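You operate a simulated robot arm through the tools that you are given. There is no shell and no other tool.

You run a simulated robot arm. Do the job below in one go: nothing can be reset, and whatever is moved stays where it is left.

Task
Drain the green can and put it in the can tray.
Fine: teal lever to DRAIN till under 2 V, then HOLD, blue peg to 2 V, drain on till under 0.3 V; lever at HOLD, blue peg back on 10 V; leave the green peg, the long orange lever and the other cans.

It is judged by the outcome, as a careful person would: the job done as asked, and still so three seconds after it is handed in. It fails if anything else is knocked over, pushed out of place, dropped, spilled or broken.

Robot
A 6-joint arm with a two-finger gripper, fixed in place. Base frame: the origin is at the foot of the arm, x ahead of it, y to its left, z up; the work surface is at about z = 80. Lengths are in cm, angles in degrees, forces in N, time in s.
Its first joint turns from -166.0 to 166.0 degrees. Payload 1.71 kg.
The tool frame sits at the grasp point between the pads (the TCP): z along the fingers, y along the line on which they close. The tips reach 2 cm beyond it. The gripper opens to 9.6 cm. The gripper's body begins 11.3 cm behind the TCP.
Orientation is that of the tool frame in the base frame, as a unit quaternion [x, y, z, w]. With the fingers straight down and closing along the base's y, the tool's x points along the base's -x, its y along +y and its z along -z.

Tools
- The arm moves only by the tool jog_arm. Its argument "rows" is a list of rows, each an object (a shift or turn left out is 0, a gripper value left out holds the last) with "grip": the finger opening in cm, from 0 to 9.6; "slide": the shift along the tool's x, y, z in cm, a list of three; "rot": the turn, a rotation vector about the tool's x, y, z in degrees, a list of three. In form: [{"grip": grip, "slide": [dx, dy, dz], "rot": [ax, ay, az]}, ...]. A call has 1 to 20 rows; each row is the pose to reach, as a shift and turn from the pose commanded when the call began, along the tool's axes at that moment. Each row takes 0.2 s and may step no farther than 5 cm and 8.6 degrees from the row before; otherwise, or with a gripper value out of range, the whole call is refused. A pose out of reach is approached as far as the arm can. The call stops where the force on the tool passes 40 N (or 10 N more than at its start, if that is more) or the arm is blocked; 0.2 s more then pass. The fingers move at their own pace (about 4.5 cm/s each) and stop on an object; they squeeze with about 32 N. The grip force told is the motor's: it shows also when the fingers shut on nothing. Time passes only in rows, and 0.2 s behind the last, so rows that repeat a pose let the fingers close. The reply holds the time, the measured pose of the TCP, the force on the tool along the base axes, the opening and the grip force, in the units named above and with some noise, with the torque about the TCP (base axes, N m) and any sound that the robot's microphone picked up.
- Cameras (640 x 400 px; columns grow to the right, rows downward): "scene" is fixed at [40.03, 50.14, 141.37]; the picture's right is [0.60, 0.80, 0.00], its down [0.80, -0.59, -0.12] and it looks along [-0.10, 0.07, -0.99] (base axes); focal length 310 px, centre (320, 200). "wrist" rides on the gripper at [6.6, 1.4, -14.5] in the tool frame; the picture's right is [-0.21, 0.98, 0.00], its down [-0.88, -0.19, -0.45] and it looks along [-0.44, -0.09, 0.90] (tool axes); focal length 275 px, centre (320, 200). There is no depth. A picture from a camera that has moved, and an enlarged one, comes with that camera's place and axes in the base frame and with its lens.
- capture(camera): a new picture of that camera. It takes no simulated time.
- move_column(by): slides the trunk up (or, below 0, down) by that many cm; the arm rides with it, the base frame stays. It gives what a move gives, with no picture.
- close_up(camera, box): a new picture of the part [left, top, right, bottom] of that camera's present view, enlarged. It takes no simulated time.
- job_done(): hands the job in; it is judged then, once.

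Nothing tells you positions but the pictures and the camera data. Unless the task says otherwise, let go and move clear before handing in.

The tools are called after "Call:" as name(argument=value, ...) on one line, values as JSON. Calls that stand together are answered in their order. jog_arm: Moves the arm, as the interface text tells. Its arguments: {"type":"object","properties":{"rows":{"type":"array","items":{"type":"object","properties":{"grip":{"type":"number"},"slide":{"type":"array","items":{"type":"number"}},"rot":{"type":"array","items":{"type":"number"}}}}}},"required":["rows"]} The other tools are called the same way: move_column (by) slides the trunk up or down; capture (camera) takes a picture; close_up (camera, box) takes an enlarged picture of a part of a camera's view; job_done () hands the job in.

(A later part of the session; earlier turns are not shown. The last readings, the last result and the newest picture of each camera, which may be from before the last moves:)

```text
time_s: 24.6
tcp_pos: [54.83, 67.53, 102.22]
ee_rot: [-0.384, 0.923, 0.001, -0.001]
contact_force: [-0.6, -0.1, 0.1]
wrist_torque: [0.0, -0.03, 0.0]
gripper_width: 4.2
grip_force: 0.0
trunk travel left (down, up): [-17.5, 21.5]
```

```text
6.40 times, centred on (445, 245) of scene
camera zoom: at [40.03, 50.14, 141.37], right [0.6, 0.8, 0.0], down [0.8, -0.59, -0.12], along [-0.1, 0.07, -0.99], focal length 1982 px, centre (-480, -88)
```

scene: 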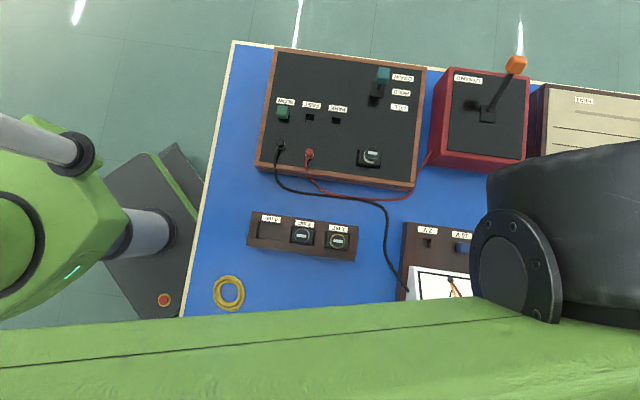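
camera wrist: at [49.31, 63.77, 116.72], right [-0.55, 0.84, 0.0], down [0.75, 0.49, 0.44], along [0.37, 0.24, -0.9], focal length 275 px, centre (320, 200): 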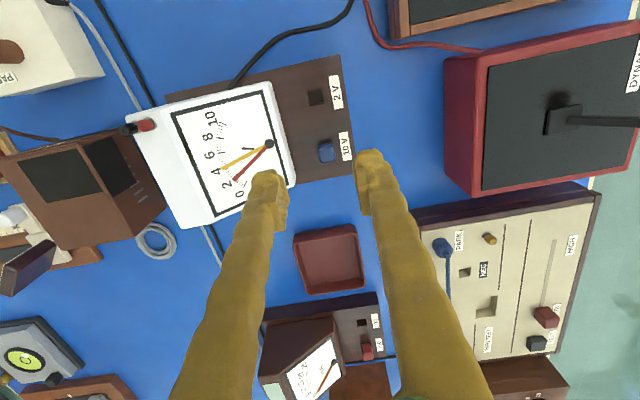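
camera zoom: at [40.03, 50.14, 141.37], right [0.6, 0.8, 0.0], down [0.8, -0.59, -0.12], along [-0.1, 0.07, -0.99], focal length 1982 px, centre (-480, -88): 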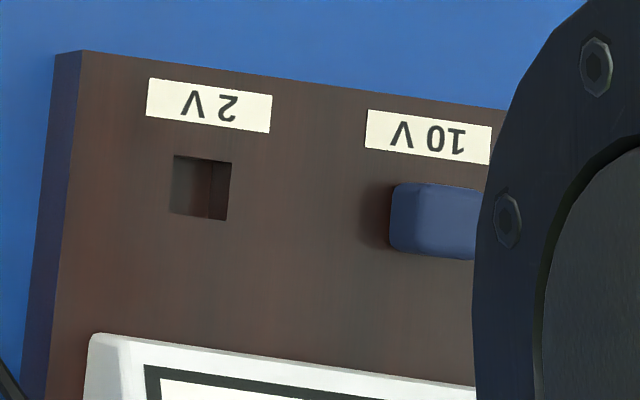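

Hole is about [52.5, 65.3] on the board top (z≈83.5), peg head about [56.85, 69.85]. I descend above the peg to z≈90 with fingers wide enough and re-check.

Call:
jog_arm(rows=[{"slide": [-1.5, 0.1, 3]}, {"slide": [-3.0, 0.2, 6]}, {"slide": [-3.0, 0.2, 9.5]}, {"slide": [-3.0, 0.2, 12]}])

Call:
capture(camera="wrist")

Call:
close_up(camera="wrist", box=[240, 100, 400, 230])

Call:
capture(camera="scene")

```text
time_s: 25.6
tcp_pos: [57.02, 69.75, 90.07]
ee_rot: [-0.384, 0.923, 0.001, -0.001]
contact_force: [-0.1, 0.6, -0.6]
wrist_torque: [0.03, 0.0, -0.01]
gripper_width: 4.22
grip_force: 0.1
trunk travel left (down, up): [-17.5, 21.5]
```

```text
taken
camera wrist: at [51.31, 66.09, 104.67], right [-0.55, 0.84, 0.0], down [0.75, 0.49, 0.44], along [0.37, 0.24, -0.9], focal length 275 px, centre (320, 200)
```

wrist: 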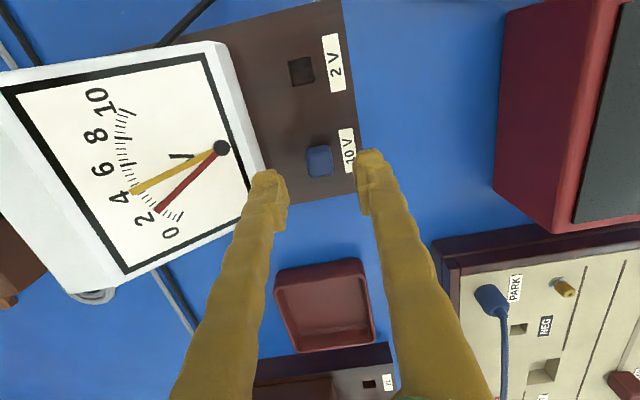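

```text
3.08 times, centred on (320, 165) of wrist
camera zoom: at [51.31, 66.09, 104.67], right [-0.55, 0.84, 0.0], down [0.75, 0.49, 0.44], along [0.37, 0.24, -0.9], focal length 847 px, centre (320, 308)
```

zoom: 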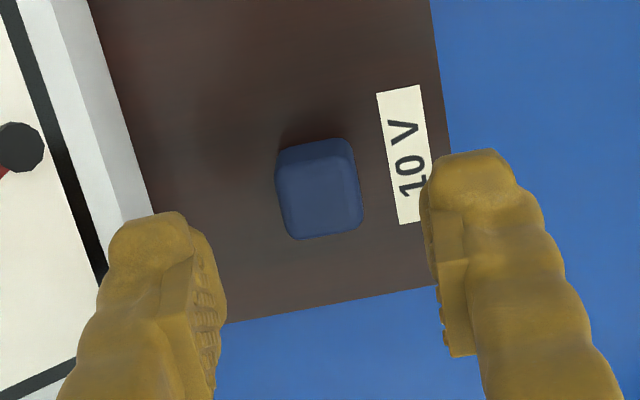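

```text
taken
```

scene: 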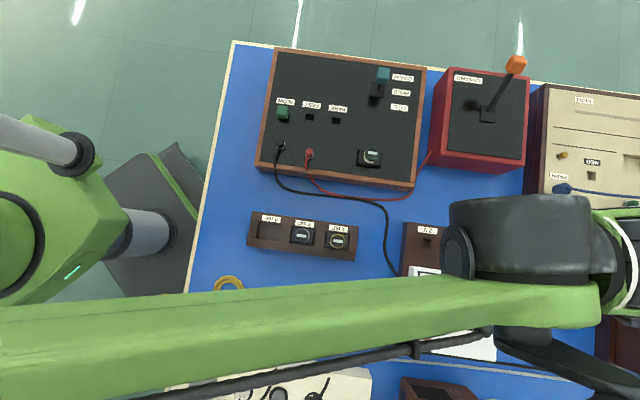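

The peg is centred within 2–3 mm of the gripper. I narrow to 3.4 cm to clear the meter case and descend close to the board.

Call:
jog_arm(rows=[{"grip": 3.4, "slide": [-0.2, 0.15, 0.5]}, {"grip": 3.4, "slide": [-0.2, 0.15, 2]}, {"grip": 3.4, "slide": [-0.2, 0.15, 3.2]}, {"grip": 3.4, "slide": [-0.2, 0.15, 3.7]}])

Call:
close_up(camera="wrist", box=[240, 100, 400, 230])

```text
time_s: 26.6
tcp_pos: [57.0, 70.03, 86.48]
ee_rot: [-0.383, 0.924, 0.001, -0.001]
contact_force: [-0.5, -0.8, 0.9]
wrist_torque: [0.01, 0.0, -0.03]
gripper_width: 3.41
grip_force: 0.1
trunk travel left (down, up): [-17.5, 21.5]
```

```text
3.08 times, centred on (320, 165) of wrist
camera zoom: at [51.37, 66.35, 101.02], right [-0.55, 0.84, 0.0], down [0.75, 0.49, 0.44], along [0.37, 0.24, -0.9], focal length 847 px, centre (320, 308)
```

zoom: 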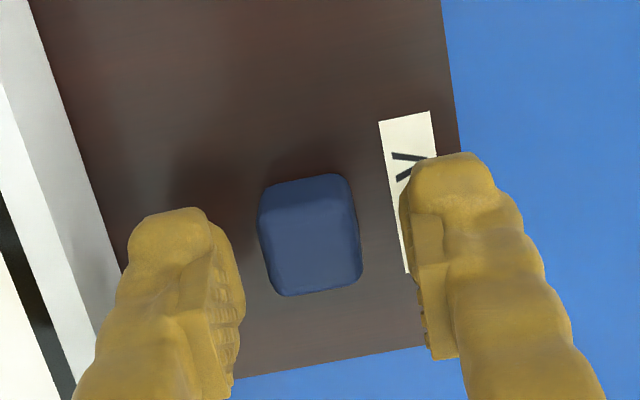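

The peg head looks low (top near z 84), so the tips must go down further. I lower in small steps, watching the force for the board.

Call:
jog_arm(rows=[{"slide": [0, 0, 0.3]}, {"slide": [0, 0, 0.6]}])

Call:
close_up(camera="wrist", box=[240, 100, 400, 230])

Call:
capture(camera="scene")

```text
time_s: 27.2
tcp_pos: [57.06, 70.07, 85.92]
ee_rot: [-0.383, 0.924, 0.001, -0.001]
contact_force: [-1.0, -0.5, 0.4]
wrist_torque: [0.0, -0.02, 0.0]
gripper_width: 3.38
grip_force: 0.1
trunk travel left (down, up): [-17.5, 21.5]
```

```text
3.08 times, centred on (320, 165) of wrist
camera zoom: at [51.4, 66.37, 100.43], right [-0.55, 0.84, 0.0], down [0.75, 0.49, 0.44], along [0.37, 0.24, -0.9], focal length 847 px, centre (320, 308)
```

zoom: 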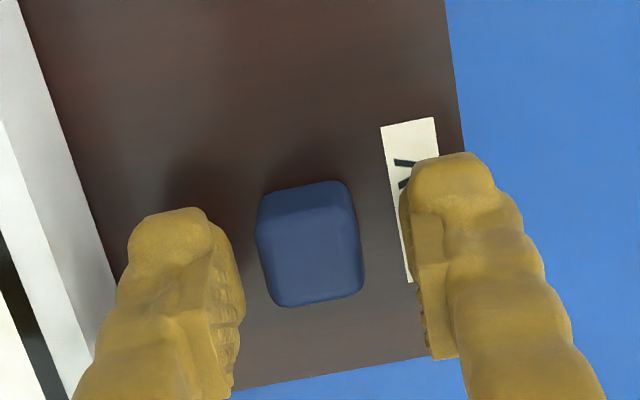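

```text
taken
```

scene: 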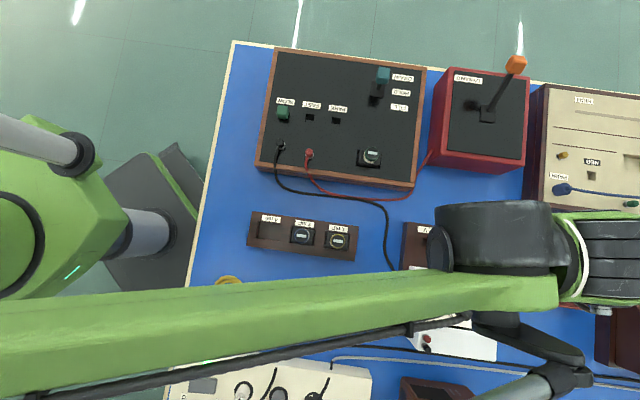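

No contact yet; I lower another 0.4 cm and then close on the peg.

Call:
jog_arm(rows=[{"slide": [0, 0, 0.2]}, {"slide": [0, 0, 0.4]}])

```text
time_s: 27.8
tcp_pos: [57.1, 69.95, 85.34]
ee_rot: [-0.383, 0.924, 0.001, -0.001]
contact_force: [-0.3, -0.2, 0.5]
wrist_torque: [-0.03, -0.01, -0.03]
gripper_width: 3.4
grip_force: 0.1
trunk travel left (down, up): [-17.5, 21.5]
```

Tips are at z≈83.3 with no contact. Closing on the peg head.

Call:
jog_arm(rows=[{"grip": 2.6}, {"grip": 2.0}, {"grip": 1.4}, {"grip": 1.0}])

Call:
close_up(camera="wrist", box=[240, 100, 400, 230])

```text
time_s: 28.8
tcp_pos: [56.97, 70.04, 85.35]
ee_rot: [-0.384, 0.924, 0.002, -0.001]
contact_force: [-0.3, 0.0, 0.4]
wrist_torque: [-0.05, 0.01, 0.0]
gripper_width: 1.82
grip_force: 31.7
trunk travel left (down, up): [-17.5, 21.5]
```

```text
3.08 times, centred on (320, 165) of wrist
camera zoom: at [51.37, 66.38, 100.0], right [-0.55, 0.84, 0.0], down [0.75, 0.49, 0.44], along [0.37, 0.24, -0.9], focal length 847 px, centre (320, 308)
```

zoom: 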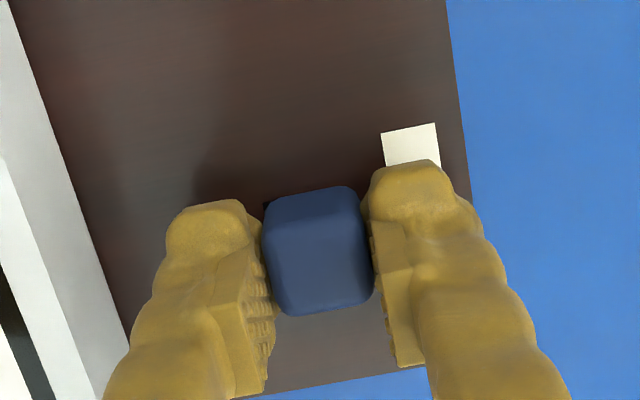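

Peg gripped firmly (1.8 cm). Lifting straight up about 5 cm so that both holes become visible.

Call:
jog_arm(rows=[{"slide": [0, 0, -0.5]}, {"slide": [0, 0, -1.5]}, {"slide": [0, 0, -3]}, {"slide": [0, 0, -5]}])

Call:
capture(camera="wrist")

Call:
close_up(camera="wrist", box=[240, 30, 400, 230])

```text
time_s: 29.8
tcp_pos: [56.96, 70.09, 90.4]
ee_rot: [-0.384, 0.923, 0.001, 0.0]
contact_force: [1.1, -0.4, -0.5]
wrist_torque: [-0.01, -0.02, 0.05]
gripper_width: 1.81
grip_force: 32.1
trunk travel left (down, up): [-17.5, 21.5]
```

```text
taken
camera wrist: at [51.42, 66.39, 105.06], right [-0.55, 0.84, 0.0], down [0.75, 0.49, 0.44], along [0.37, 0.24, -0.9], focal length 275 px, centre (320, 200)
```

wrist: 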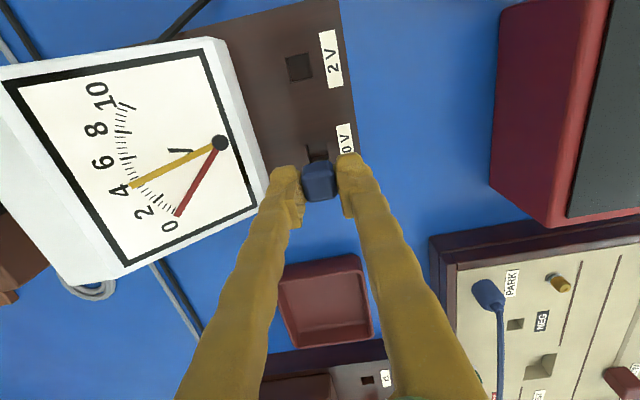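

```text
2.00 times, centred on (320, 130) of wrist
camera zoom: at [51.42, 66.39, 105.06], right [-0.55, 0.84, 0.0], down [0.75, 0.49, 0.44], along [0.37, 0.24, -0.9], focal length 551 px, centre (320, 340)
```

zoom: 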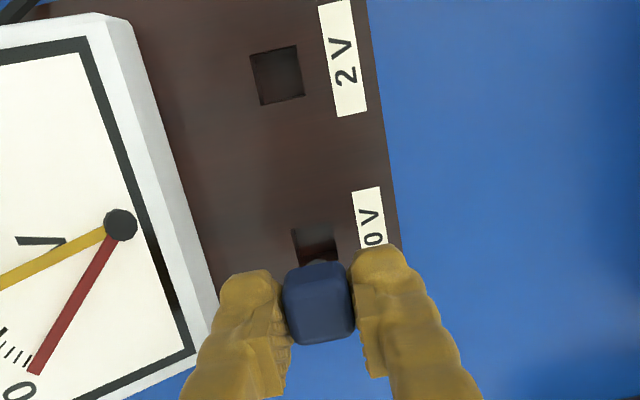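

Both holes are visible and lie about 6.45 cm apart along tool x. I shift the peg over the 2 V hole and check alignment before lowering.

Call:
jog_arm(rows=[{"slide": [2.2, 0, 0]}, {"slide": [4.4, 0, 0]}, {"slide": [6.45, 0, 0]}, {"slide": [6.45, 0, 0]}])

Call:
close_up(camera="wrist", box=[240, 80, 400, 280])

Call:
close_up(camera="scene", box=[395, 200, 495, 275])

```text
time_s: 30.8
tcp_pos: [52.45, 65.48, 90.55]
ee_rot: [-0.383, 0.924, 0.001, -0.001]
contact_force: [-0.4, -0.3, 0.5]
wrist_torque: [-0.03, 0.01, 0.02]
gripper_width: 1.87
grip_force: 32.2
trunk travel left (down, up): [-17.5, 21.5]
```

```text
2.00 times, centred on (320, 180) of wrist
camera zoom: at [46.8, 61.78, 105.1], right [-0.55, 0.84, 0.0], down [0.75, 0.49, 0.44], along [0.37, 0.24, -0.9], focal length 551 px, centre (320, 240)
```

zoom: 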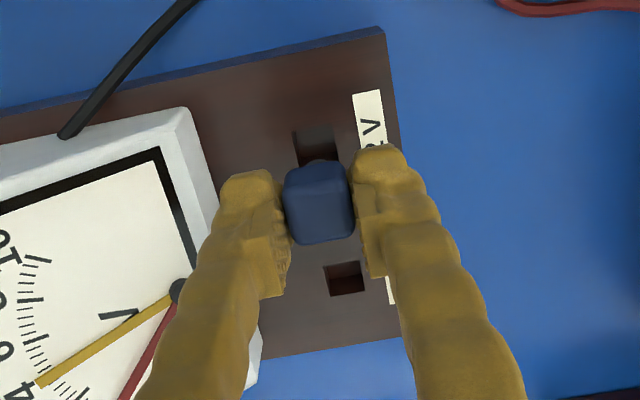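

```text
5.33 times, centred on (445, 238) of scene
camera zoom: at [40.03, 50.14, 141.37], right [0.6, 0.8, 0.0], down [0.8, -0.59, -0.12], along [-0.1, 0.07, -0.99], focal length 1651 px, centre (-347, 0)
```

zoom: 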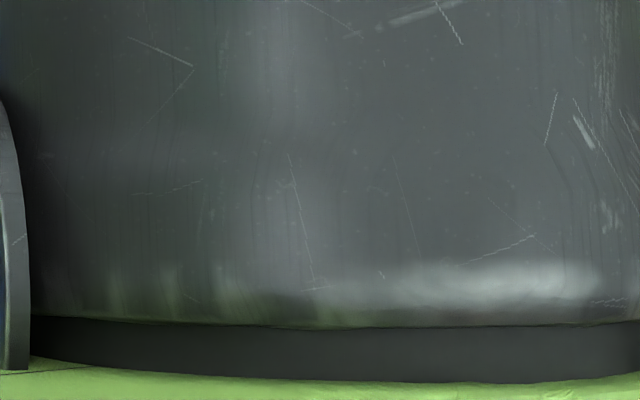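

The peg sits over the 2 V hole exactly as it sat over the 10 V hole after lifting. Lowering 5 cm with force watch.

Call:
jog_arm(rows=[{"slide": [0, 0, 1.5]}, {"slide": [0, 0, 2.5]}, {"slide": [0, 0, 3.2]}, {"slide": [0, 0, 3.8]}, {"slide": [0, 0, 4.4]}, {"slide": [0, 0, 5.0]}])

Call:
close_up(camera="wrist", box=[240, 80, 400, 280])

```text
time_s: 32.2
tcp_pos: [52.41, 65.46, 85.39]
ee_rot: [-0.384, 0.923, 0.001, 0.0]
contact_force: [0.1, -0.1, -0.4]
wrist_torque: [0.04, 0.02, 0.04]
gripper_width: 1.83
grip_force: 31.8
trunk travel left (down, up): [-17.5, 21.5]
```

```text
2.00 times, centred on (320, 180) of wrist
camera zoom: at [46.8, 61.76, 100.03], right [-0.55, 0.84, 0.0], down [0.75, 0.49, 0.44], along [0.37, 0.24, -0.9], focal length 551 px, centre (320, 240)
```

zoom: 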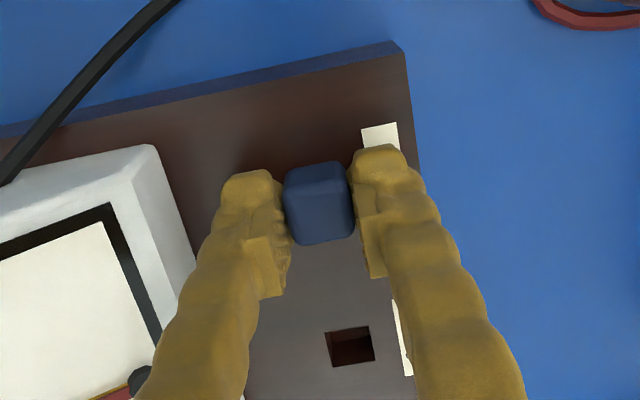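

It went down to seat height with no resistance, so it is in the hole. I release, rise, and check the meter.

Call:
jog_arm(rows=[{"grip": 2.4, "slide": [0, 0, 0]}, {"grip": 3.2, "slide": [0, 0, 0]}, {"grip": 3.4, "slide": [0, 0, -1]}, {"grip": 3.4, "slide": [0, 0, -5]}, {"grip": 3.4, "slide": [0, 0, -10]}, {"grip": 3.4, "slide": [0, 0, -14.5]}])

Call:
capture(camera="wrist")

Call:
close_up(camera="wrist", box=[150, 70, 390, 250])

```text
time_s: 33.6
tcp_pos: [52.45, 65.56, 100.02]
ee_rot: [-0.384, 0.923, 0.002, 0.0]
contact_force: [0.3, 0.4, -0.6]
wrist_torque: [-0.04, 0.02, 0.0]
gripper_width: 3.41
grip_force: 0.0
trunk travel left (down, up): [-17.5, 21.5]
```

```text
taken
camera wrist: at [46.76, 61.83, 114.58], right [-0.55, 0.84, 0.0], down [0.75, 0.49, 0.44], along [0.37, 0.24, -0.9], focal length 275 px, centre (320, 200)
```

wrist: 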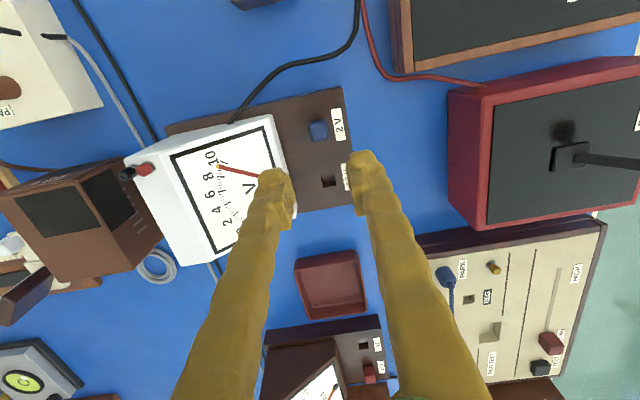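

```text
2.22 times, centred on (270, 160) of wrist
camera zoom: at [46.76, 61.83, 114.58], right [-0.55, 0.84, 0.0], down [0.75, 0.49, 0.44], along [0.37, 0.24, -0.9], focal length 612 px, centre (431, 289)
```

zoom: 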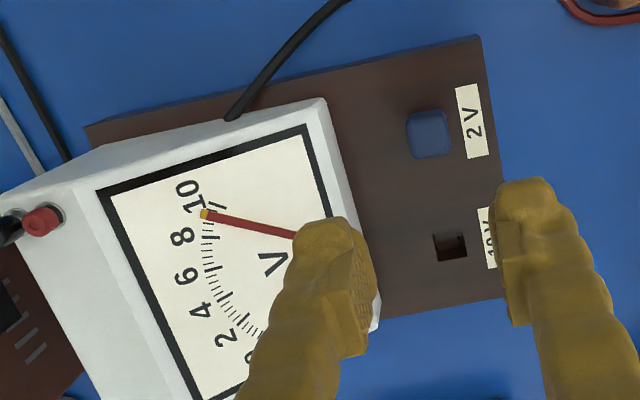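

The meter now reads about 9.3 on the 2 V range (≈1.86 V), as intended. Back to the teal lever at height.

Call:
jog_arm(rows=[{"grip": 4.2, "slide": [1.9, 3.9, -2]}, {"slide": [3.8, 7.8, -2]}, {"slide": [5.7, 11.7, -2]}, {"slide": [7.7, 15.6, -2]}, {"slide": [9.6, 19.5, -2]}, {"slide": [11.5, 23.4, -2]}, {"slide": [13.4, 27.2, -2]}])

Call:
capture(camera="scene")

Call:
capture(camera="wrist")

Call:
close_up(camera="scene", box=[390, 210, 510, 340])

```text
time_s: 35.2
tcp_pos: [23.57, 75.28, 101.94]
ee_rot: [-0.383, 0.924, 0.001, -0.001]
contact_force: [-0.2, -0.6, -1.1]
wrist_torque: [-0.03, 0.01, -0.04]
gripper_width: 4.2
grip_force: 0.1
trunk travel left (down, up): [-17.5, 21.5]
```

```text
taken
```

scene: 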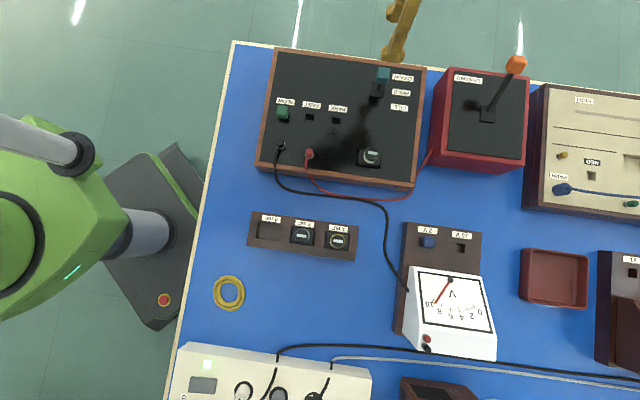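

```text
taken
camera wrist: at [17.98, 71.62, 116.53], right [-0.55, 0.84, 0.0], down [0.75, 0.49, 0.44], along [0.37, 0.24, -0.9], focal length 275 px, centre (320, 200)
```

wrist: 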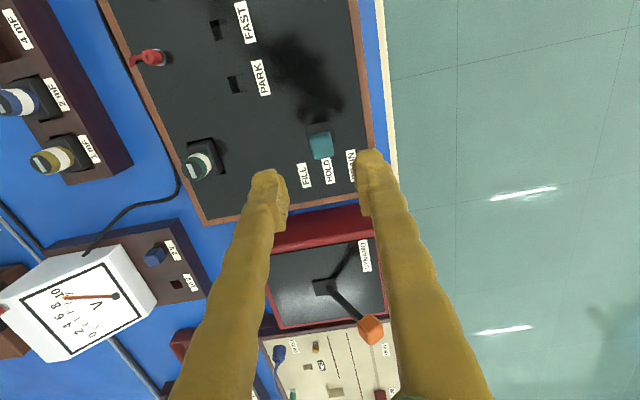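

```text
3.08 times, centred on (450, 275) of scene
camera zoom: at [40.03, 50.14, 141.37], right [0.6, 0.8, 0.0], down [0.8, -0.59, -0.12], along [-0.1, 0.07, -0.99], focal length 953 px, centre (-80, -31)
```

zoom: 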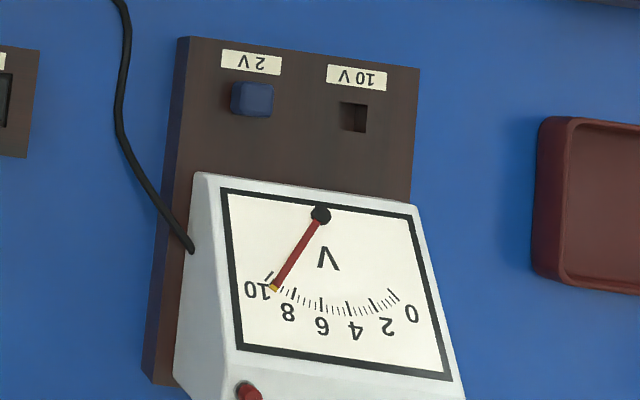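

All as expected. I descend around the knob again and push to DRAIN.

Call:
jog_arm(rows=[{"grip": 4.2, "slide": [-0.15, -0.1, 3]}, {"slide": [-0.15, -0.1, 6]}, {"slide": [-0.15, -0.1, 9]}, {"slide": [-0.15, -0.1, 10.8]}, {"grip": 3.4, "slide": [-0.15, 0.3, 10.8]}, {"grip": 3.4, "slide": [-0.15, 0.8, 10.8]}, {"slide": [-0.15, 1.3, 10.9]}, {"slide": [-0.15, 1.8, 11.0]}, {"slide": [-0.15, 2.3, 11.1]}, {"slide": [-0.15, 2.7, 11.2]}, {"slide": [-0.15, 3.1, 11.3]}])

Call:
close_up(camera="scene", box=[400, 260, 500, 340])

Call:
capture(camera="wrist")

```text
time_s: 37.6
tcp_pos: [21.57, 77.57, 90.75]
ee_rot: [-0.382, 0.924, 0.001, 0.0]
contact_force: [1.2, -1.3, 1.0]
wrist_torque: [0.01, -0.04, 0.0]
gripper_width: 3.51
grip_force: 0.6
trunk travel left (down, up): [-17.5, 21.5]
```

```text
5.00 times, centred on (450, 300) of scene
camera zoom: at [40.03, 50.14, 141.37], right [0.6, 0.8, 0.0], down [0.8, -0.59, -0.12], along [-0.1, 0.07, -0.99], focal length 1548 px, centre (-330, -300)
```

zoom: 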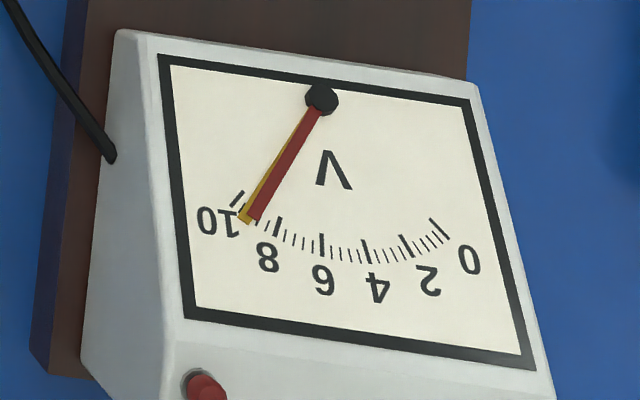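

```text
taken
camera wrist: at [15.95, 73.8, 105.3], right [-0.55, 0.84, 0.0], down [0.75, 0.49, 0.44], along [0.37, 0.24, -0.9], focal length 275 px, centre (320, 200)
```

wrist: 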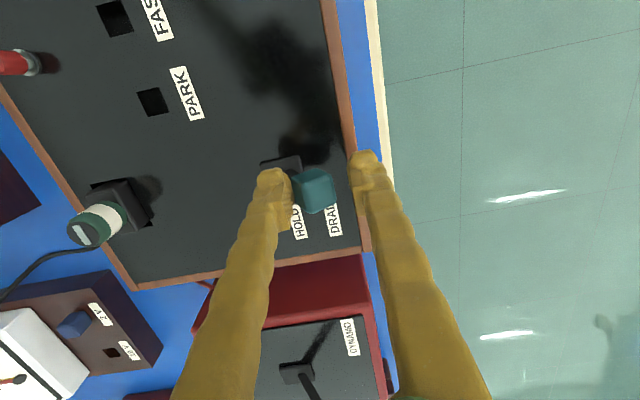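

It is draining (needle off the gold marker). A slight further push to seat it, then back off and wait.

Call:
jog_arm(rows=[{"slide": [0, 0.2, 0]}, {"slide": [0, -0.3, 0]}, {"grip": 4.2, "slide": [0, -0.3, 0]}, {}, {}, {}, {}, {}, {}, {}, {}, {}, {}, {}, {}])

Call:
close_up(camera="scene", box=[400, 260, 500, 340])

```text
time_s: 40.8
tcp_pos: [21.66, 77.53, 90.55]
ee_rot: [-0.383, 0.924, 0.001, 0.0]
contact_force: [0.5, 0.0, -0.8]
wrist_torque: [0.03, 0.03, 0.01]
gripper_width: 4.21
grip_force: 0.1
trunk travel left (down, up): [-17.5, 21.5]
```

```text
5.00 times, centred on (450, 300) of scene
camera zoom: at [40.03, 50.14, 141.37], right [0.6, 0.8, 0.0], down [0.8, -0.59, -0.12], along [-0.1, 0.07, -0.99], focal length 1548 px, centre (-330, -300)
```

zoom: 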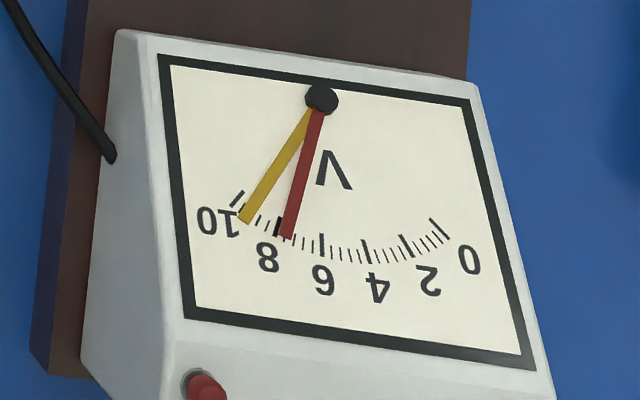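

Reading is about 7.5 (1.5 V) and falling with a time constant near 17 s; I wait roughly 35–40 s more.

Call:
jog_arm(rows=[{}, {}, {}, {}, {}, {}, {}, {}, {}, {}, {}, {}, {}, {}, {}, {}, {}, {}, {}, {}])

Call:
jog_arm(rows=[{}, {}, {}, {}, {}, {}, {}, {}, {}, {}, {}, {}, {}, {}, {}, {}, {}, {}, {}, {}])

Call:
jog_arm(rows=[{}, {}, {}, {}, {}, {}, {}, {}, {}, {}, {}, {}, {}, {}, {}, {}, {}, {}, {}, {}])

Call:
jog_arm(rows=[{}, {}, {}, {}, {}, {}, {}, {}, {}, {}, {}, {}, {}, {}, {}, {}, {}, {}, {}, {}])

Call:
close_up(camera="scene", box=[400, 260, 500, 340])

```text
time_s: 45.0
tcp_pos: [21.66, 77.48, 90.65]
ee_rot: [-0.383, 0.924, 0.001, 0.0]
contact_force: [-0.1, 1.2, 0.0]
wrist_torque: [0.0, -0.01, 0.0]
gripper_width: 4.17
grip_force: 0.0
trunk travel left (down, up): [-17.5, 21.5]
```

```text
time_s: 49.2
tcp_pos: [21.6, 77.6, 90.66]
ee_rot: [-0.384, 0.923, 0.0, -0.001]
contact_force: [0.1, 1.0, -0.2]
wrist_torque: [-0.03, 0.0, -0.01]
gripper_width: 4.18
grip_force: 0.1
trunk travel left (down, up): [-17.5, 21.5]
```

```text
time_s: 53.4
tcp_pos: [21.64, 77.51, 90.82]
ee_rot: [-0.384, 0.924, 0.001, -0.001]
contact_force: [0.0, 0.1, -1.4]
wrist_torque: [-0.02, 0.02, -0.02]
gripper_width: 4.2
grip_force: 0.1
trunk travel left (down, up): [-17.5, 21.5]
```

```text
time_s: 57.6
tcp_pos: [21.62, 77.51, 90.72]
ee_rot: [-0.384, 0.923, 0.001, -0.001]
contact_force: [-0.9, 0.6, 0.0]
wrist_torque: [0.0, 0.02, 0.02]
gripper_width: 4.2
grip_force: 0.0
trunk travel left (down, up): [-17.5, 21.5]
```

```text
5.00 times, centred on (450, 300) of scene
camera zoom: at [40.03, 50.14, 141.37], right [0.6, 0.8, 0.0], down [0.8, -0.59, -0.12], along [-0.1, 0.07, -0.99], focal length 1548 px, centre (-330, -300)
```

zoom: 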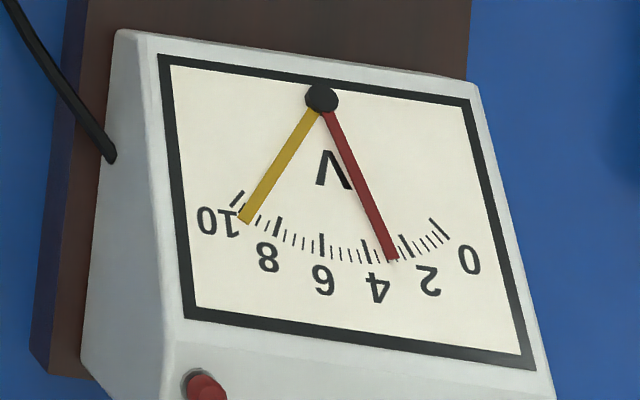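

About 2.8 (0.56 V). Five more waits should bring it well below 1.5 (0.3 V).

Call:
jog_arm(rows=[{}, {}, {}, {}, {}, {}, {}, {}, {}, {}, {}, {}, {}, {}, {}, {}, {}, {}, {}, {}])

Call:
jog_arm(rows=[{}, {}, {}, {}, {}, {}, {}, {}, {}, {}, {}, {}, {}, {}, {}, {}, {}, {}, {}, {}])

Call:
jog_arm(rows=[{}, {}, {}, {}, {}, {}, {}, {}, {}, {}, {}, {}, {}, {}, {}, {}, {}, {}, {}, {}])

Call:
jog_arm(rows=[{}, {}, {}, {}, {}, {}, {}, {}, {}, {}, {}, {}, {}, {}, {}, {}, {}, {}, {}, {}])

Call:
jog_arm(rows=[{}, {}, {}, {}, {}, {}, {}, {}, {}, {}, {}, {}, {}, {}, {}, {}, {}, {}, {}, {}])

Call:
jog_arm(rows=[{}, {}, {}, {}, {}, {}, {}, {}, {}, {}, {}, {}, {}, {}, {}, {}, {}, {}, {}, {}])

Call:
close_up(camera="scene", box=[400, 260, 500, 340])

Call:
close_up(camera="scene", box=[465, 290, 497, 318])

```text
time_s: 61.8
tcp_pos: [21.67, 77.55, 90.71]
ee_rot: [-0.384, 0.923, 0.0, 0.0]
contact_force: [-0.8, 0.7, -0.5]
wrist_torque: [0.04, 0.0, -0.02]
gripper_width: 4.17
grip_force: 0.1
trunk travel left (down, up): [-17.5, 21.5]
```

```text
time_s: 66.0
tcp_pos: [21.64, 77.65, 90.66]
ee_rot: [-0.383, 0.924, 0.001, 0.0]
contact_force: [0.0, 1.1, -0.3]
wrist_torque: [0.01, -0.03, 0.0]
gripper_width: 4.21
grip_force: 0.0
trunk travel left (down, up): [-17.5, 21.5]
```

```text
time_s: 70.2
tcp_pos: [21.62, 77.52, 90.7]
ee_rot: [-0.384, 0.923, 0.001, -0.001]
contact_force: [0.0, 0.5, 0.4]
wrist_torque: [-0.03, -0.01, 0.0]
gripper_width: 4.19
grip_force: 0.0
trunk travel left (down, up): [-17.5, 21.5]
```

```text
time_s: 74.4
tcp_pos: [21.6, 77.55, 90.8]
ee_rot: [-0.384, 0.923, 0.001, 0.0]
contact_force: [0.6, -0.6, -0.5]
wrist_torque: [0.01, 0.0, 0.0]
gripper_width: 4.2
grip_force: 0.1
trunk travel left (down, up): [-17.5, 21.5]
```

```text
time_s: 78.6
tcp_pos: [21.6, 77.5, 90.75]
ee_rot: [-0.383, 0.924, 0.0, 0.0]
contact_force: [0.3, -0.1, -0.2]
wrist_torque: [0.0, 0.0, 0.0]
gripper_width: 4.2
grip_force: 0.1
trunk travel left (down, up): [-17.5, 21.5]
```

```text
time_s: 82.8
tcp_pos: [21.57, 77.52, 90.7]
ee_rot: [-0.383, 0.924, 0.0, 0.0]
contact_force: [0.5, 0.5, -0.4]
wrist_torque: [-0.02, 0.0, 0.0]
gripper_width: 4.23
grip_force: 0.1
trunk travel left (down, up): [-17.5, 21.5]
```

```text
5.00 times, centred on (450, 300) of scene
camera zoom: at [40.03, 50.14, 141.37], right [0.6, 0.8, 0.0], down [0.8, -0.59, -0.12], along [-0.1, 0.07, -0.99], focal length 1548 px, centre (-330, -300)
```

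zoom: 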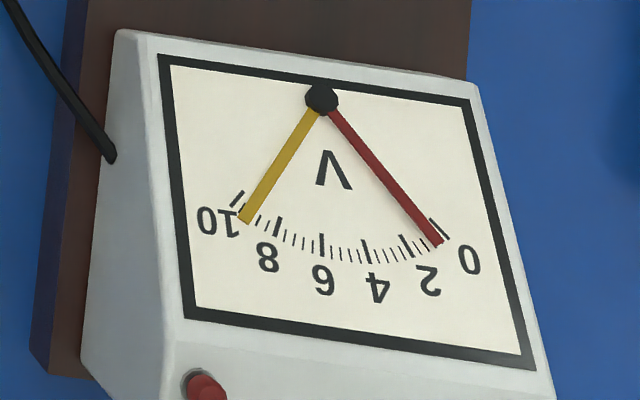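

```text
14.29 times, centred on (481, 304) of scene
camera zoom: at [40.03, 50.14, 141.37], right [0.6, 0.8, 0.0], down [0.8, -0.59, -0.12], along [-0.1, 0.07, -0.99], focal length 4423 px, centre (-1980, -1286)
```

zoom: 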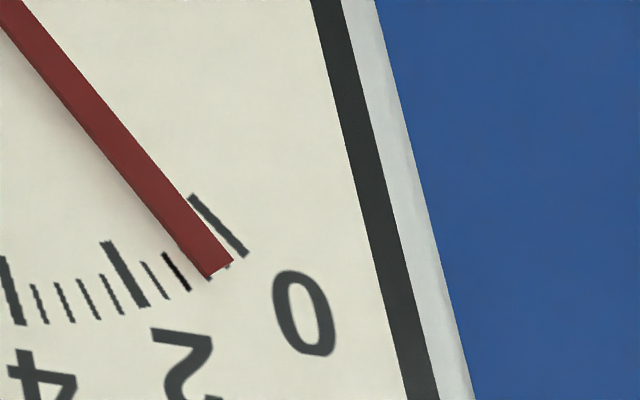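

The needle reads about 0.6–0.9 (0.13–0.18 V), below 0.3 V. Now the lever goes back to HOLD in the same way.

Call:
jog_arm(rows=[{"grip": 4.2, "slide": [0, -0.6, 0]}, {"slide": [0, -1.2, -0.1]}, {"slide": [0, -1.8, -0.2]}, {"slide": [0, -2.4, -0.3]}, {"slide": [0, -2.8, -0.4]}, {"slide": [0, -3.15, -0.4]}, {"grip": 3.6, "slide": [0, -3.15, -0.4]}, {"grip": 3.0, "slide": [0, -3.15, -0.4]}, {"grip": 2.6, "slide": [0, -3.15, -0.4]}, {"grip": 2.3, "slide": [0, -3.15, -0.4]}, {"grip": 2.3, "slide": [0, -3.15, -0.4]}])

Call:
close_up(camera="wrist", box=[240, 120, 420, 250])

```text
time_s: 85.2
tcp_pos: [23.87, 75.42, 91.11]
ee_rot: [-0.384, 0.923, 0.001, 0.0]
contact_force: [-0.3, -0.2, 0.5]
wrist_torque: [-0.01, 0.02, 0.0]
gripper_width: 2.33
grip_force: 0.4
trunk travel left (down, up): [-17.5, 21.5]
```

```text
3.08 times, centred on (330, 185) of wrist
camera zoom: at [18.2, 71.62, 105.68], right [-0.55, 0.84, 0.0], down [0.75, 0.49, 0.44], along [0.37, 0.24, -0.9], focal length 847 px, centre (289, 246)
```

zoom: 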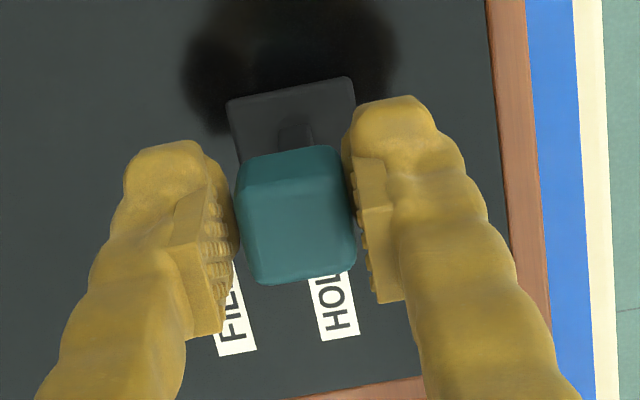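

Lever centred at HOLD. I open, lift clear, and verify.

Call:
jog_arm(rows=[{"grip": 3.4}, {"grip": 4.2, "slide": [0, 0, 0]}, {"grip": 4.2, "slide": [0, 0, -3]}, {"slide": [0, 0, -7]}, {"slide": [0, 0, -11]}])

Call:
close_up(camera="scene", box=[340, 60, 420, 110])

Call:
close_up(camera="scene", box=[400, 260, 500, 340])

Call:
close_up(camera="wrist", box=[150, 110, 270, 210])

```text
time_s: 86.4
tcp_pos: [23.71, 75.21, 102.11]
ee_rot: [-0.383, 0.924, 0.001, 0.0]
contact_force: [0.9, 1.0, -0.1]
wrist_torque: [0.03, 0.01, -0.02]
gripper_width: 4.2
grip_force: 0.0
trunk travel left (down, up): [-17.5, 21.5]
```

```text
8.00 times, centred on (380, 85) of scene
camera zoom: at [40.03, 50.14, 141.37], right [0.6, 0.8, 0.0], down [0.8, -0.59, -0.12], along [-0.1, 0.07, -0.99], focal length 2477 px, centre (-160, 1120)
```

zoom: 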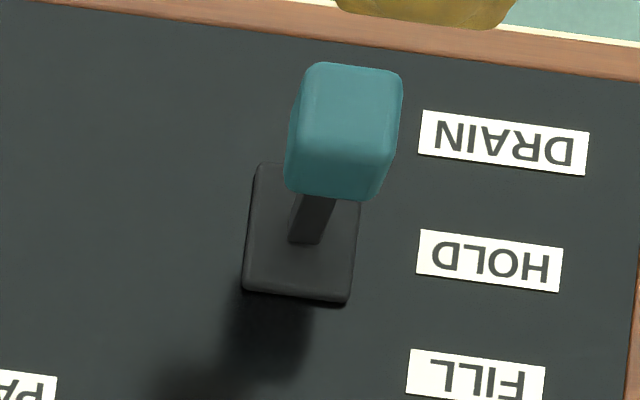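

```text
5.00 times, centred on (450, 300) of scene
camera zoom: at [40.03, 50.14, 141.37], right [0.6, 0.8, 0.0], down [0.8, -0.59, -0.12], along [-0.1, 0.07, -0.99], focal length 1548 px, centre (-330, -300)
```

zoom: 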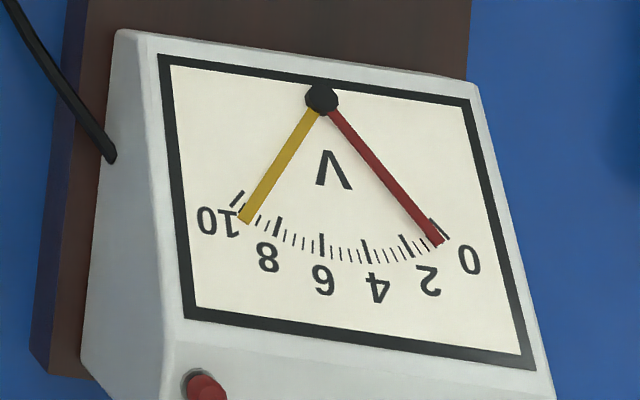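

```text
4.00 times, centred on (210, 160) of wrist
camera zoom: at [18.17, 71.61, 116.7], right [-0.55, 0.84, 0.0], down [0.75, 0.49, 0.44], along [0.37, 0.24, -0.9], focal length 1101 px, centre (760, 360)
```

zoom: 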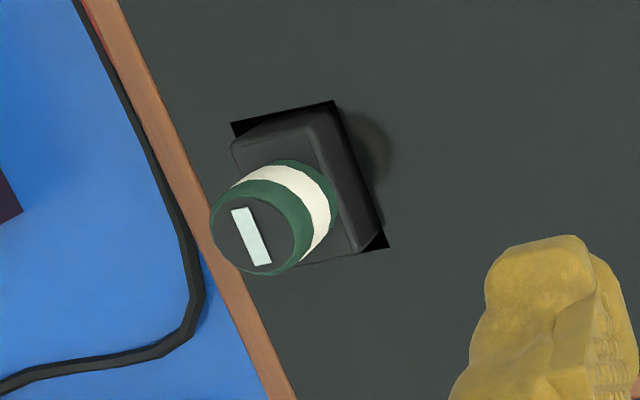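

Lever is at HOLD and the voltage low. I return to the blue peg on 2 V.

Call:
jog_arm(rows=[{"slide": [-1.9, -3.9, 0]}, {"slide": [-3.8, -7.8, 0]}, {"slide": [-5.7, -11.7, 0]}, {"slide": [-7.7, -15.6, 0]}, {"slide": [-9.6, -19.5, 0]}, {"slide": [-11.5, -23.4, 0]}, {"slide": [-13.4, -27.15, 1]}, {"slide": [-13.4, -27.15, 5]}, {"slide": [-13.4, -27.15, 9]}, {"slide": [-13.4, -27.15, 12]}])

Call:
close_up(camera="wrist", box=[240, 80, 400, 280])

```text
time_s: 88.6
tcp_pos: [52.61, 65.65, 89.94]
ee_rot: [-0.384, 0.923, 0.001, -0.001]
contact_force: [0.2, 0.6, -0.2]
wrist_torque: [0.05, 0.03, -0.01]
gripper_width: 4.24
grip_force: 0.1
trunk travel left (down, up): [-17.5, 21.5]
```

```text
2.00 times, centred on (320, 180) of wrist
camera zoom: at [46.88, 61.91, 104.5], right [-0.55, 0.84, 0.0], down [0.75, 0.49, 0.44], along [0.37, 0.24, -0.9], focal length 551 px, centre (320, 240)
```

zoom: 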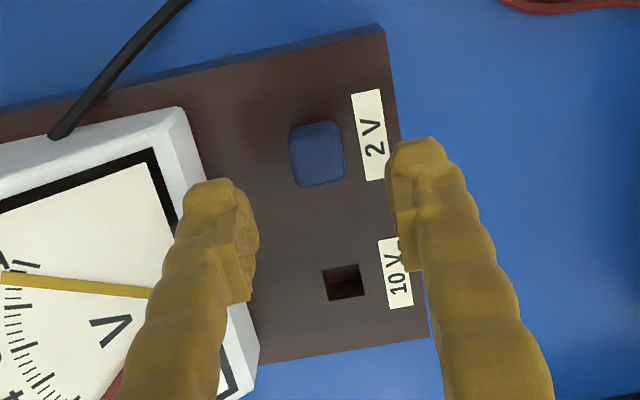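

Peg is lined up; I narrow the fingers, descend to the former grip height (z≈85.4) and grip.

Call:
jog_arm(rows=[{"grip": 3.4, "slide": [0.22, 0, 0.5]}, {"grip": 3.4, "slide": [0.22, 0, 2]}, {"slide": [0.22, 0, 3.3]}, {"slide": [0.22, 0, 4.0]}, {"slide": [0.22, 0, 4.55]}])

Call:
close_up(camera="wrist", box=[240, 80, 400, 280])

```text
time_s: 89.8
tcp_pos: [52.35, 65.44, 85.45]
ee_rot: [-0.384, 0.923, 0.001, 0.0]
contact_force: [0.0, 0.3, 0.1]
wrist_torque: [-0.01, 0.01, 0.02]
gripper_width: 3.39
grip_force: 0.0
trunk travel left (down, up): [-17.5, 21.5]
```

```text
2.00 times, centred on (320, 180) of wrist
camera zoom: at [46.72, 61.74, 100.06], right [-0.55, 0.84, 0.0], down [0.75, 0.49, 0.44], along [0.37, 0.24, -0.9], focal length 551 px, centre (320, 240)
```

zoom: 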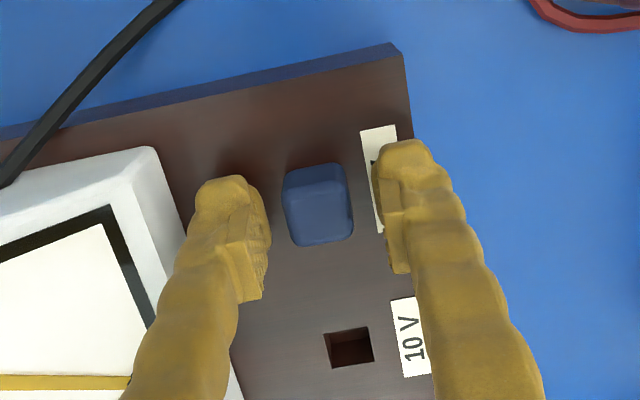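

Well placed around the peg. Closing, lifting 5 cm and shifting back over the 10 V hole.

Call:
jog_arm(rows=[{"grip": 2.6}, {"grip": 2.0}, {"grip": 1.4}, {"grip": 1.0}, {"grip": 1.0}, {"slide": [0, 0, -0.5]}, {"slide": [0, 0, -1.5]}, {"slide": [0, 0, -3]}, {"slide": [0, 0, -5]}, {"slide": [-2.2, 0, -5]}, {"slide": [-4.4, 0, -5]}, {"slide": [-6.45, 0, -5]}, {"slide": [-6.45, 0, -5]}])

Call:
close_up(camera="wrist", box=[240, 30, 400, 230])

```text
time_s: 92.6
tcp_pos: [57.07, 70.14, 90.52]
ee_rot: [-0.384, 0.923, 0.001, 0.0]
contact_force: [0.7, 0.1, -1.2]
wrist_torque: [-0.03, 0.02, 0.01]
gripper_width: 1.84
grip_force: 32.1
trunk travel left (down, up): [-17.5, 21.5]
```

```text
2.00 times, centred on (320, 130) of wrist
camera zoom: at [51.34, 66.35, 105.0], right [-0.55, 0.84, 0.0], down [0.75, 0.49, 0.44], along [0.37, 0.24, -0.9], focal length 551 px, centre (320, 340)
```

zoom: 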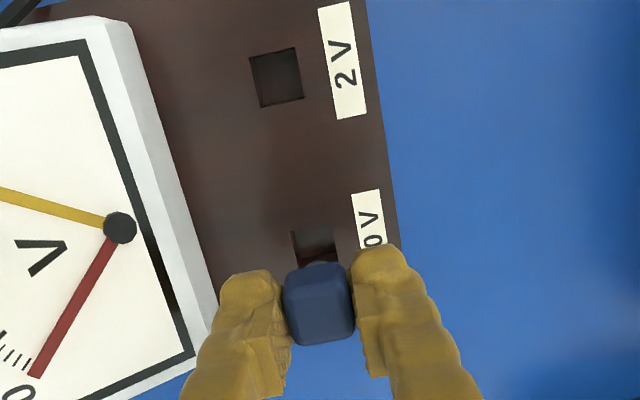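

The view matches the one right after the first lift, so alignment is right. Lowering into 10 V.

Call:
jog_arm(rows=[{"slide": [0, 0, 1.5]}, {"slide": [0, 0, 2.5]}, {"slide": [0, 0, 3.2]}, {"slide": [0, 0, 3.8]}, {"slide": [0, 0, 4.4]}, {"slide": [0, 0, 5.0]}, {"slide": [0, 0, 5.1]}])

```text
time_s: 94.2
tcp_pos: [56.98, 69.99, 85.5]
ee_rot: [-0.384, 0.923, 0.001, 0.0]
contact_force: [0.5, 2.4, 10.8]
wrist_torque: [0.08, -0.02, 0.0]
gripper_width: 1.81
grip_force: 32.3
trunk travel left (down, up): [-17.5, 21.5]
```

Seated (light upward force at the same height). Release and rise to check.

Call:
jog_arm(rows=[{"grip": 1.81, "slide": [0, 0, -0.1]}, {"grip": 2.4, "slide": [0, 0, -0.1]}, {"grip": 3.2, "slide": [0, 0, -0.1]}, {"grip": 3.4, "slide": [0, 0, -1]}, {"slide": [0, 0, -5]}, {"slide": [0, 0, -10]}, {"slide": [0, 0, -14.5]}])

Call:
capture(camera="wrist")

Call:
close_up(camera="wrist", box=[240, 70, 400, 200])

```text
time_s: 95.8
tcp_pos: [56.94, 70.04, 99.8]
ee_rot: [-0.384, 0.923, 0.001, 0.0]
contact_force: [-1.4, 0.3, 0.2]
wrist_torque: [-0.03, 0.02, -0.01]
gripper_width: 3.39
grip_force: 0.1
trunk travel left (down, up): [-17.5, 21.5]
```

```text
taken
camera wrist: at [51.34, 66.36, 114.44], right [-0.55, 0.84, 0.0], down [0.75, 0.49, 0.44], along [0.37, 0.24, -0.9], focal length 275 px, centre (320, 200)
```

wrist: 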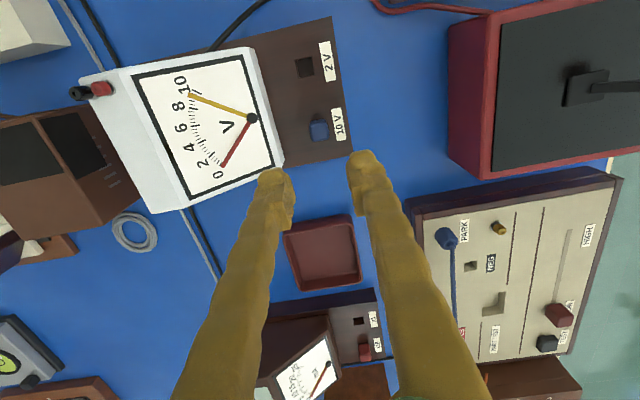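

```text
3.08 times, centred on (320, 135) of wrist
camera zoom: at [51.34, 66.36, 114.44], right [-0.55, 0.84, 0.0], down [0.75, 0.49, 0.44], along [0.37, 0.24, -0.9], focal length 847 px, centre (320, 400)
```

zoom: 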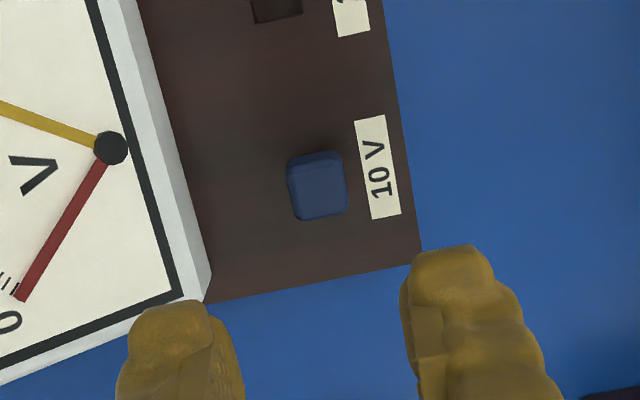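

The blue peg is back on 10 V. Now to the green can, which I place at about [33.7, 65.9] with its top near z 89.2.

Call:
jog_arm(rows=[{"grip": 4.6, "slide": [3.9, 2.7, -1]}, {"slide": [7.8, 5.4, -1]}, {"slide": [11.7, 8.1, -1]}, {"slide": [15.5, 10.8, -1]}, {"slide": [19.3, 13.5, -1]}, {"slide": [19.3, 13.5, 2]}])

Call:
capture(camera="wrist")

Call:
close_up(camera="wrist", box=[240, 90, 400, 210])

Call:
capture(camera="scene")

```text
time_s: 97.2
tcp_pos: [33.78, 65.73, 97.94]
ee_rot: [-0.382, 0.924, 0.0, 0.0]
contact_force: [-0.2, 0.0, 0.2]
wrist_torque: [0.07, -0.05, 0.01]
gripper_width: 4.61
grip_force: 0.0
trunk travel left (down, up): [-17.5, 21.5]
```

```text
taken
camera wrist: at [28.11, 62.03, 112.47], right [-0.55, 0.84, 0.0], down [0.75, 0.49, 0.44], along [0.37, 0.24, -0.9], focal length 275 px, centre (320, 200)
```

wrist: 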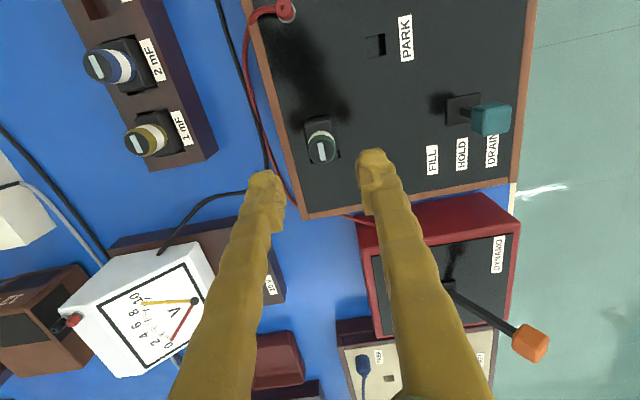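

```text
3.33 times, centred on (320, 150) of wrist
camera zoom: at [28.11, 62.03, 112.47], right [-0.55, 0.84, 0.0], down [0.75, 0.49, 0.44], along [0.37, 0.24, -0.9], focal length 918 px, centre (320, 367)
```

zoom: 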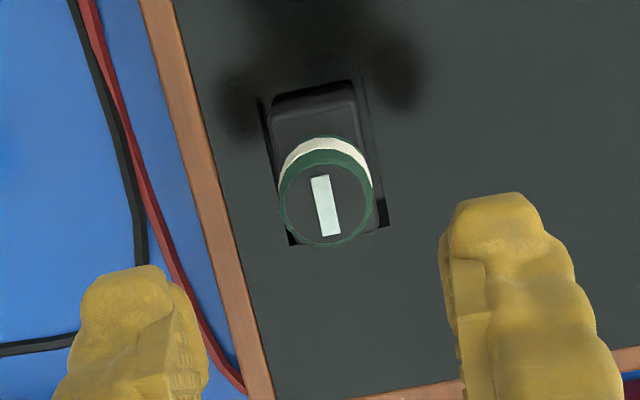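

```text
taken
```

scene: 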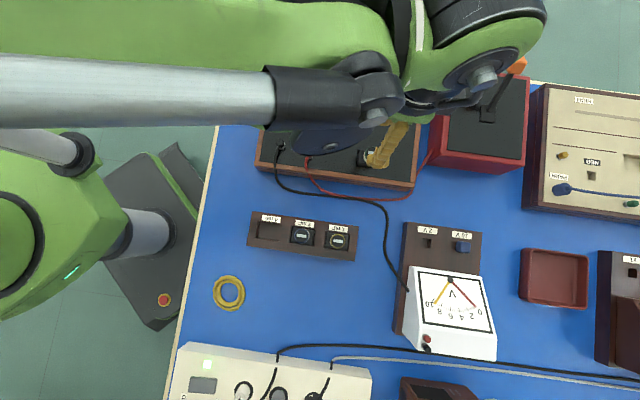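

The can is within 3 mm of the gripper centre; its cylinder spans z ≈ 86.9–89.5 over a block base. I descend to TCP z≈89.4 and look again before gripping.

Call:
jog_arm(rows=[{"slide": [-0.1, 0.2, 2.5]}, {"slide": [-0.18, 0.2, 5]}, {"slide": [-0.18, 0.2, 7]}, {"slide": [-0.18, 0.2, 8.2]}])

Call:
capture(camera="wrist")

Call:
close_up(camera="wrist", box=[240, 110, 400, 230])

```text
time_s: 98.2
tcp_pos: [33.7, 66.12, 89.6]
ee_rot: [-0.383, 0.924, 0.001, -0.001]
contact_force: [-0.2, 0.5, -0.5]
wrist_torque: [0.03, -0.01, 0.01]
gripper_width: 4.58
grip_force: 0.1
trunk travel left (down, up): [-17.5, 21.5]
```

```text
taken
camera wrist: at [28.05, 62.46, 104.23], right [-0.55, 0.84, 0.0], down [0.75, 0.49, 0.44], along [0.37, 0.24, -0.9], focal length 275 px, centre (320, 200)
```

wrist: 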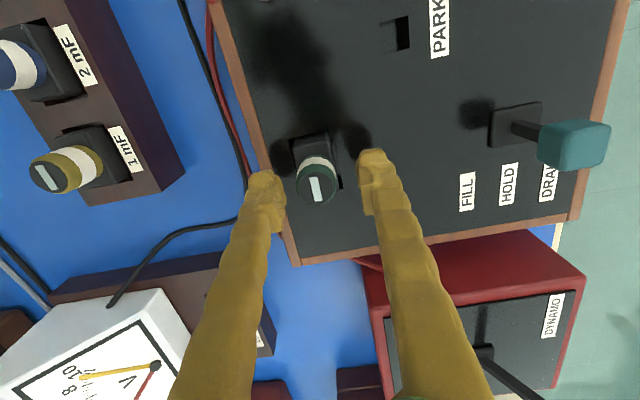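

```text
3.33 times, centred on (320, 170) of wrist
camera zoom: at [28.05, 62.46, 104.23], right [-0.55, 0.84, 0.0], down [0.75, 0.49, 0.44], along [0.37, 0.24, -0.9], focal length 918 px, centre (320, 300)
```

zoom: 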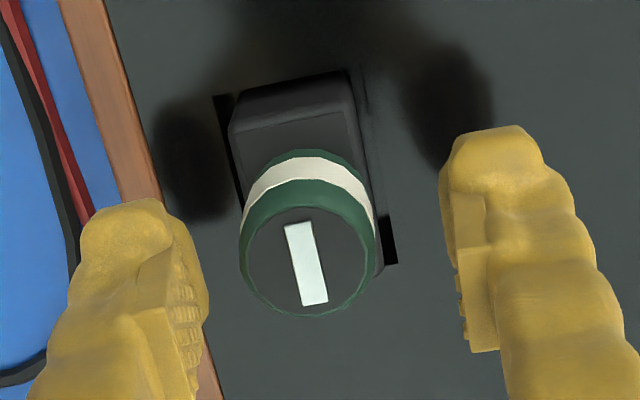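

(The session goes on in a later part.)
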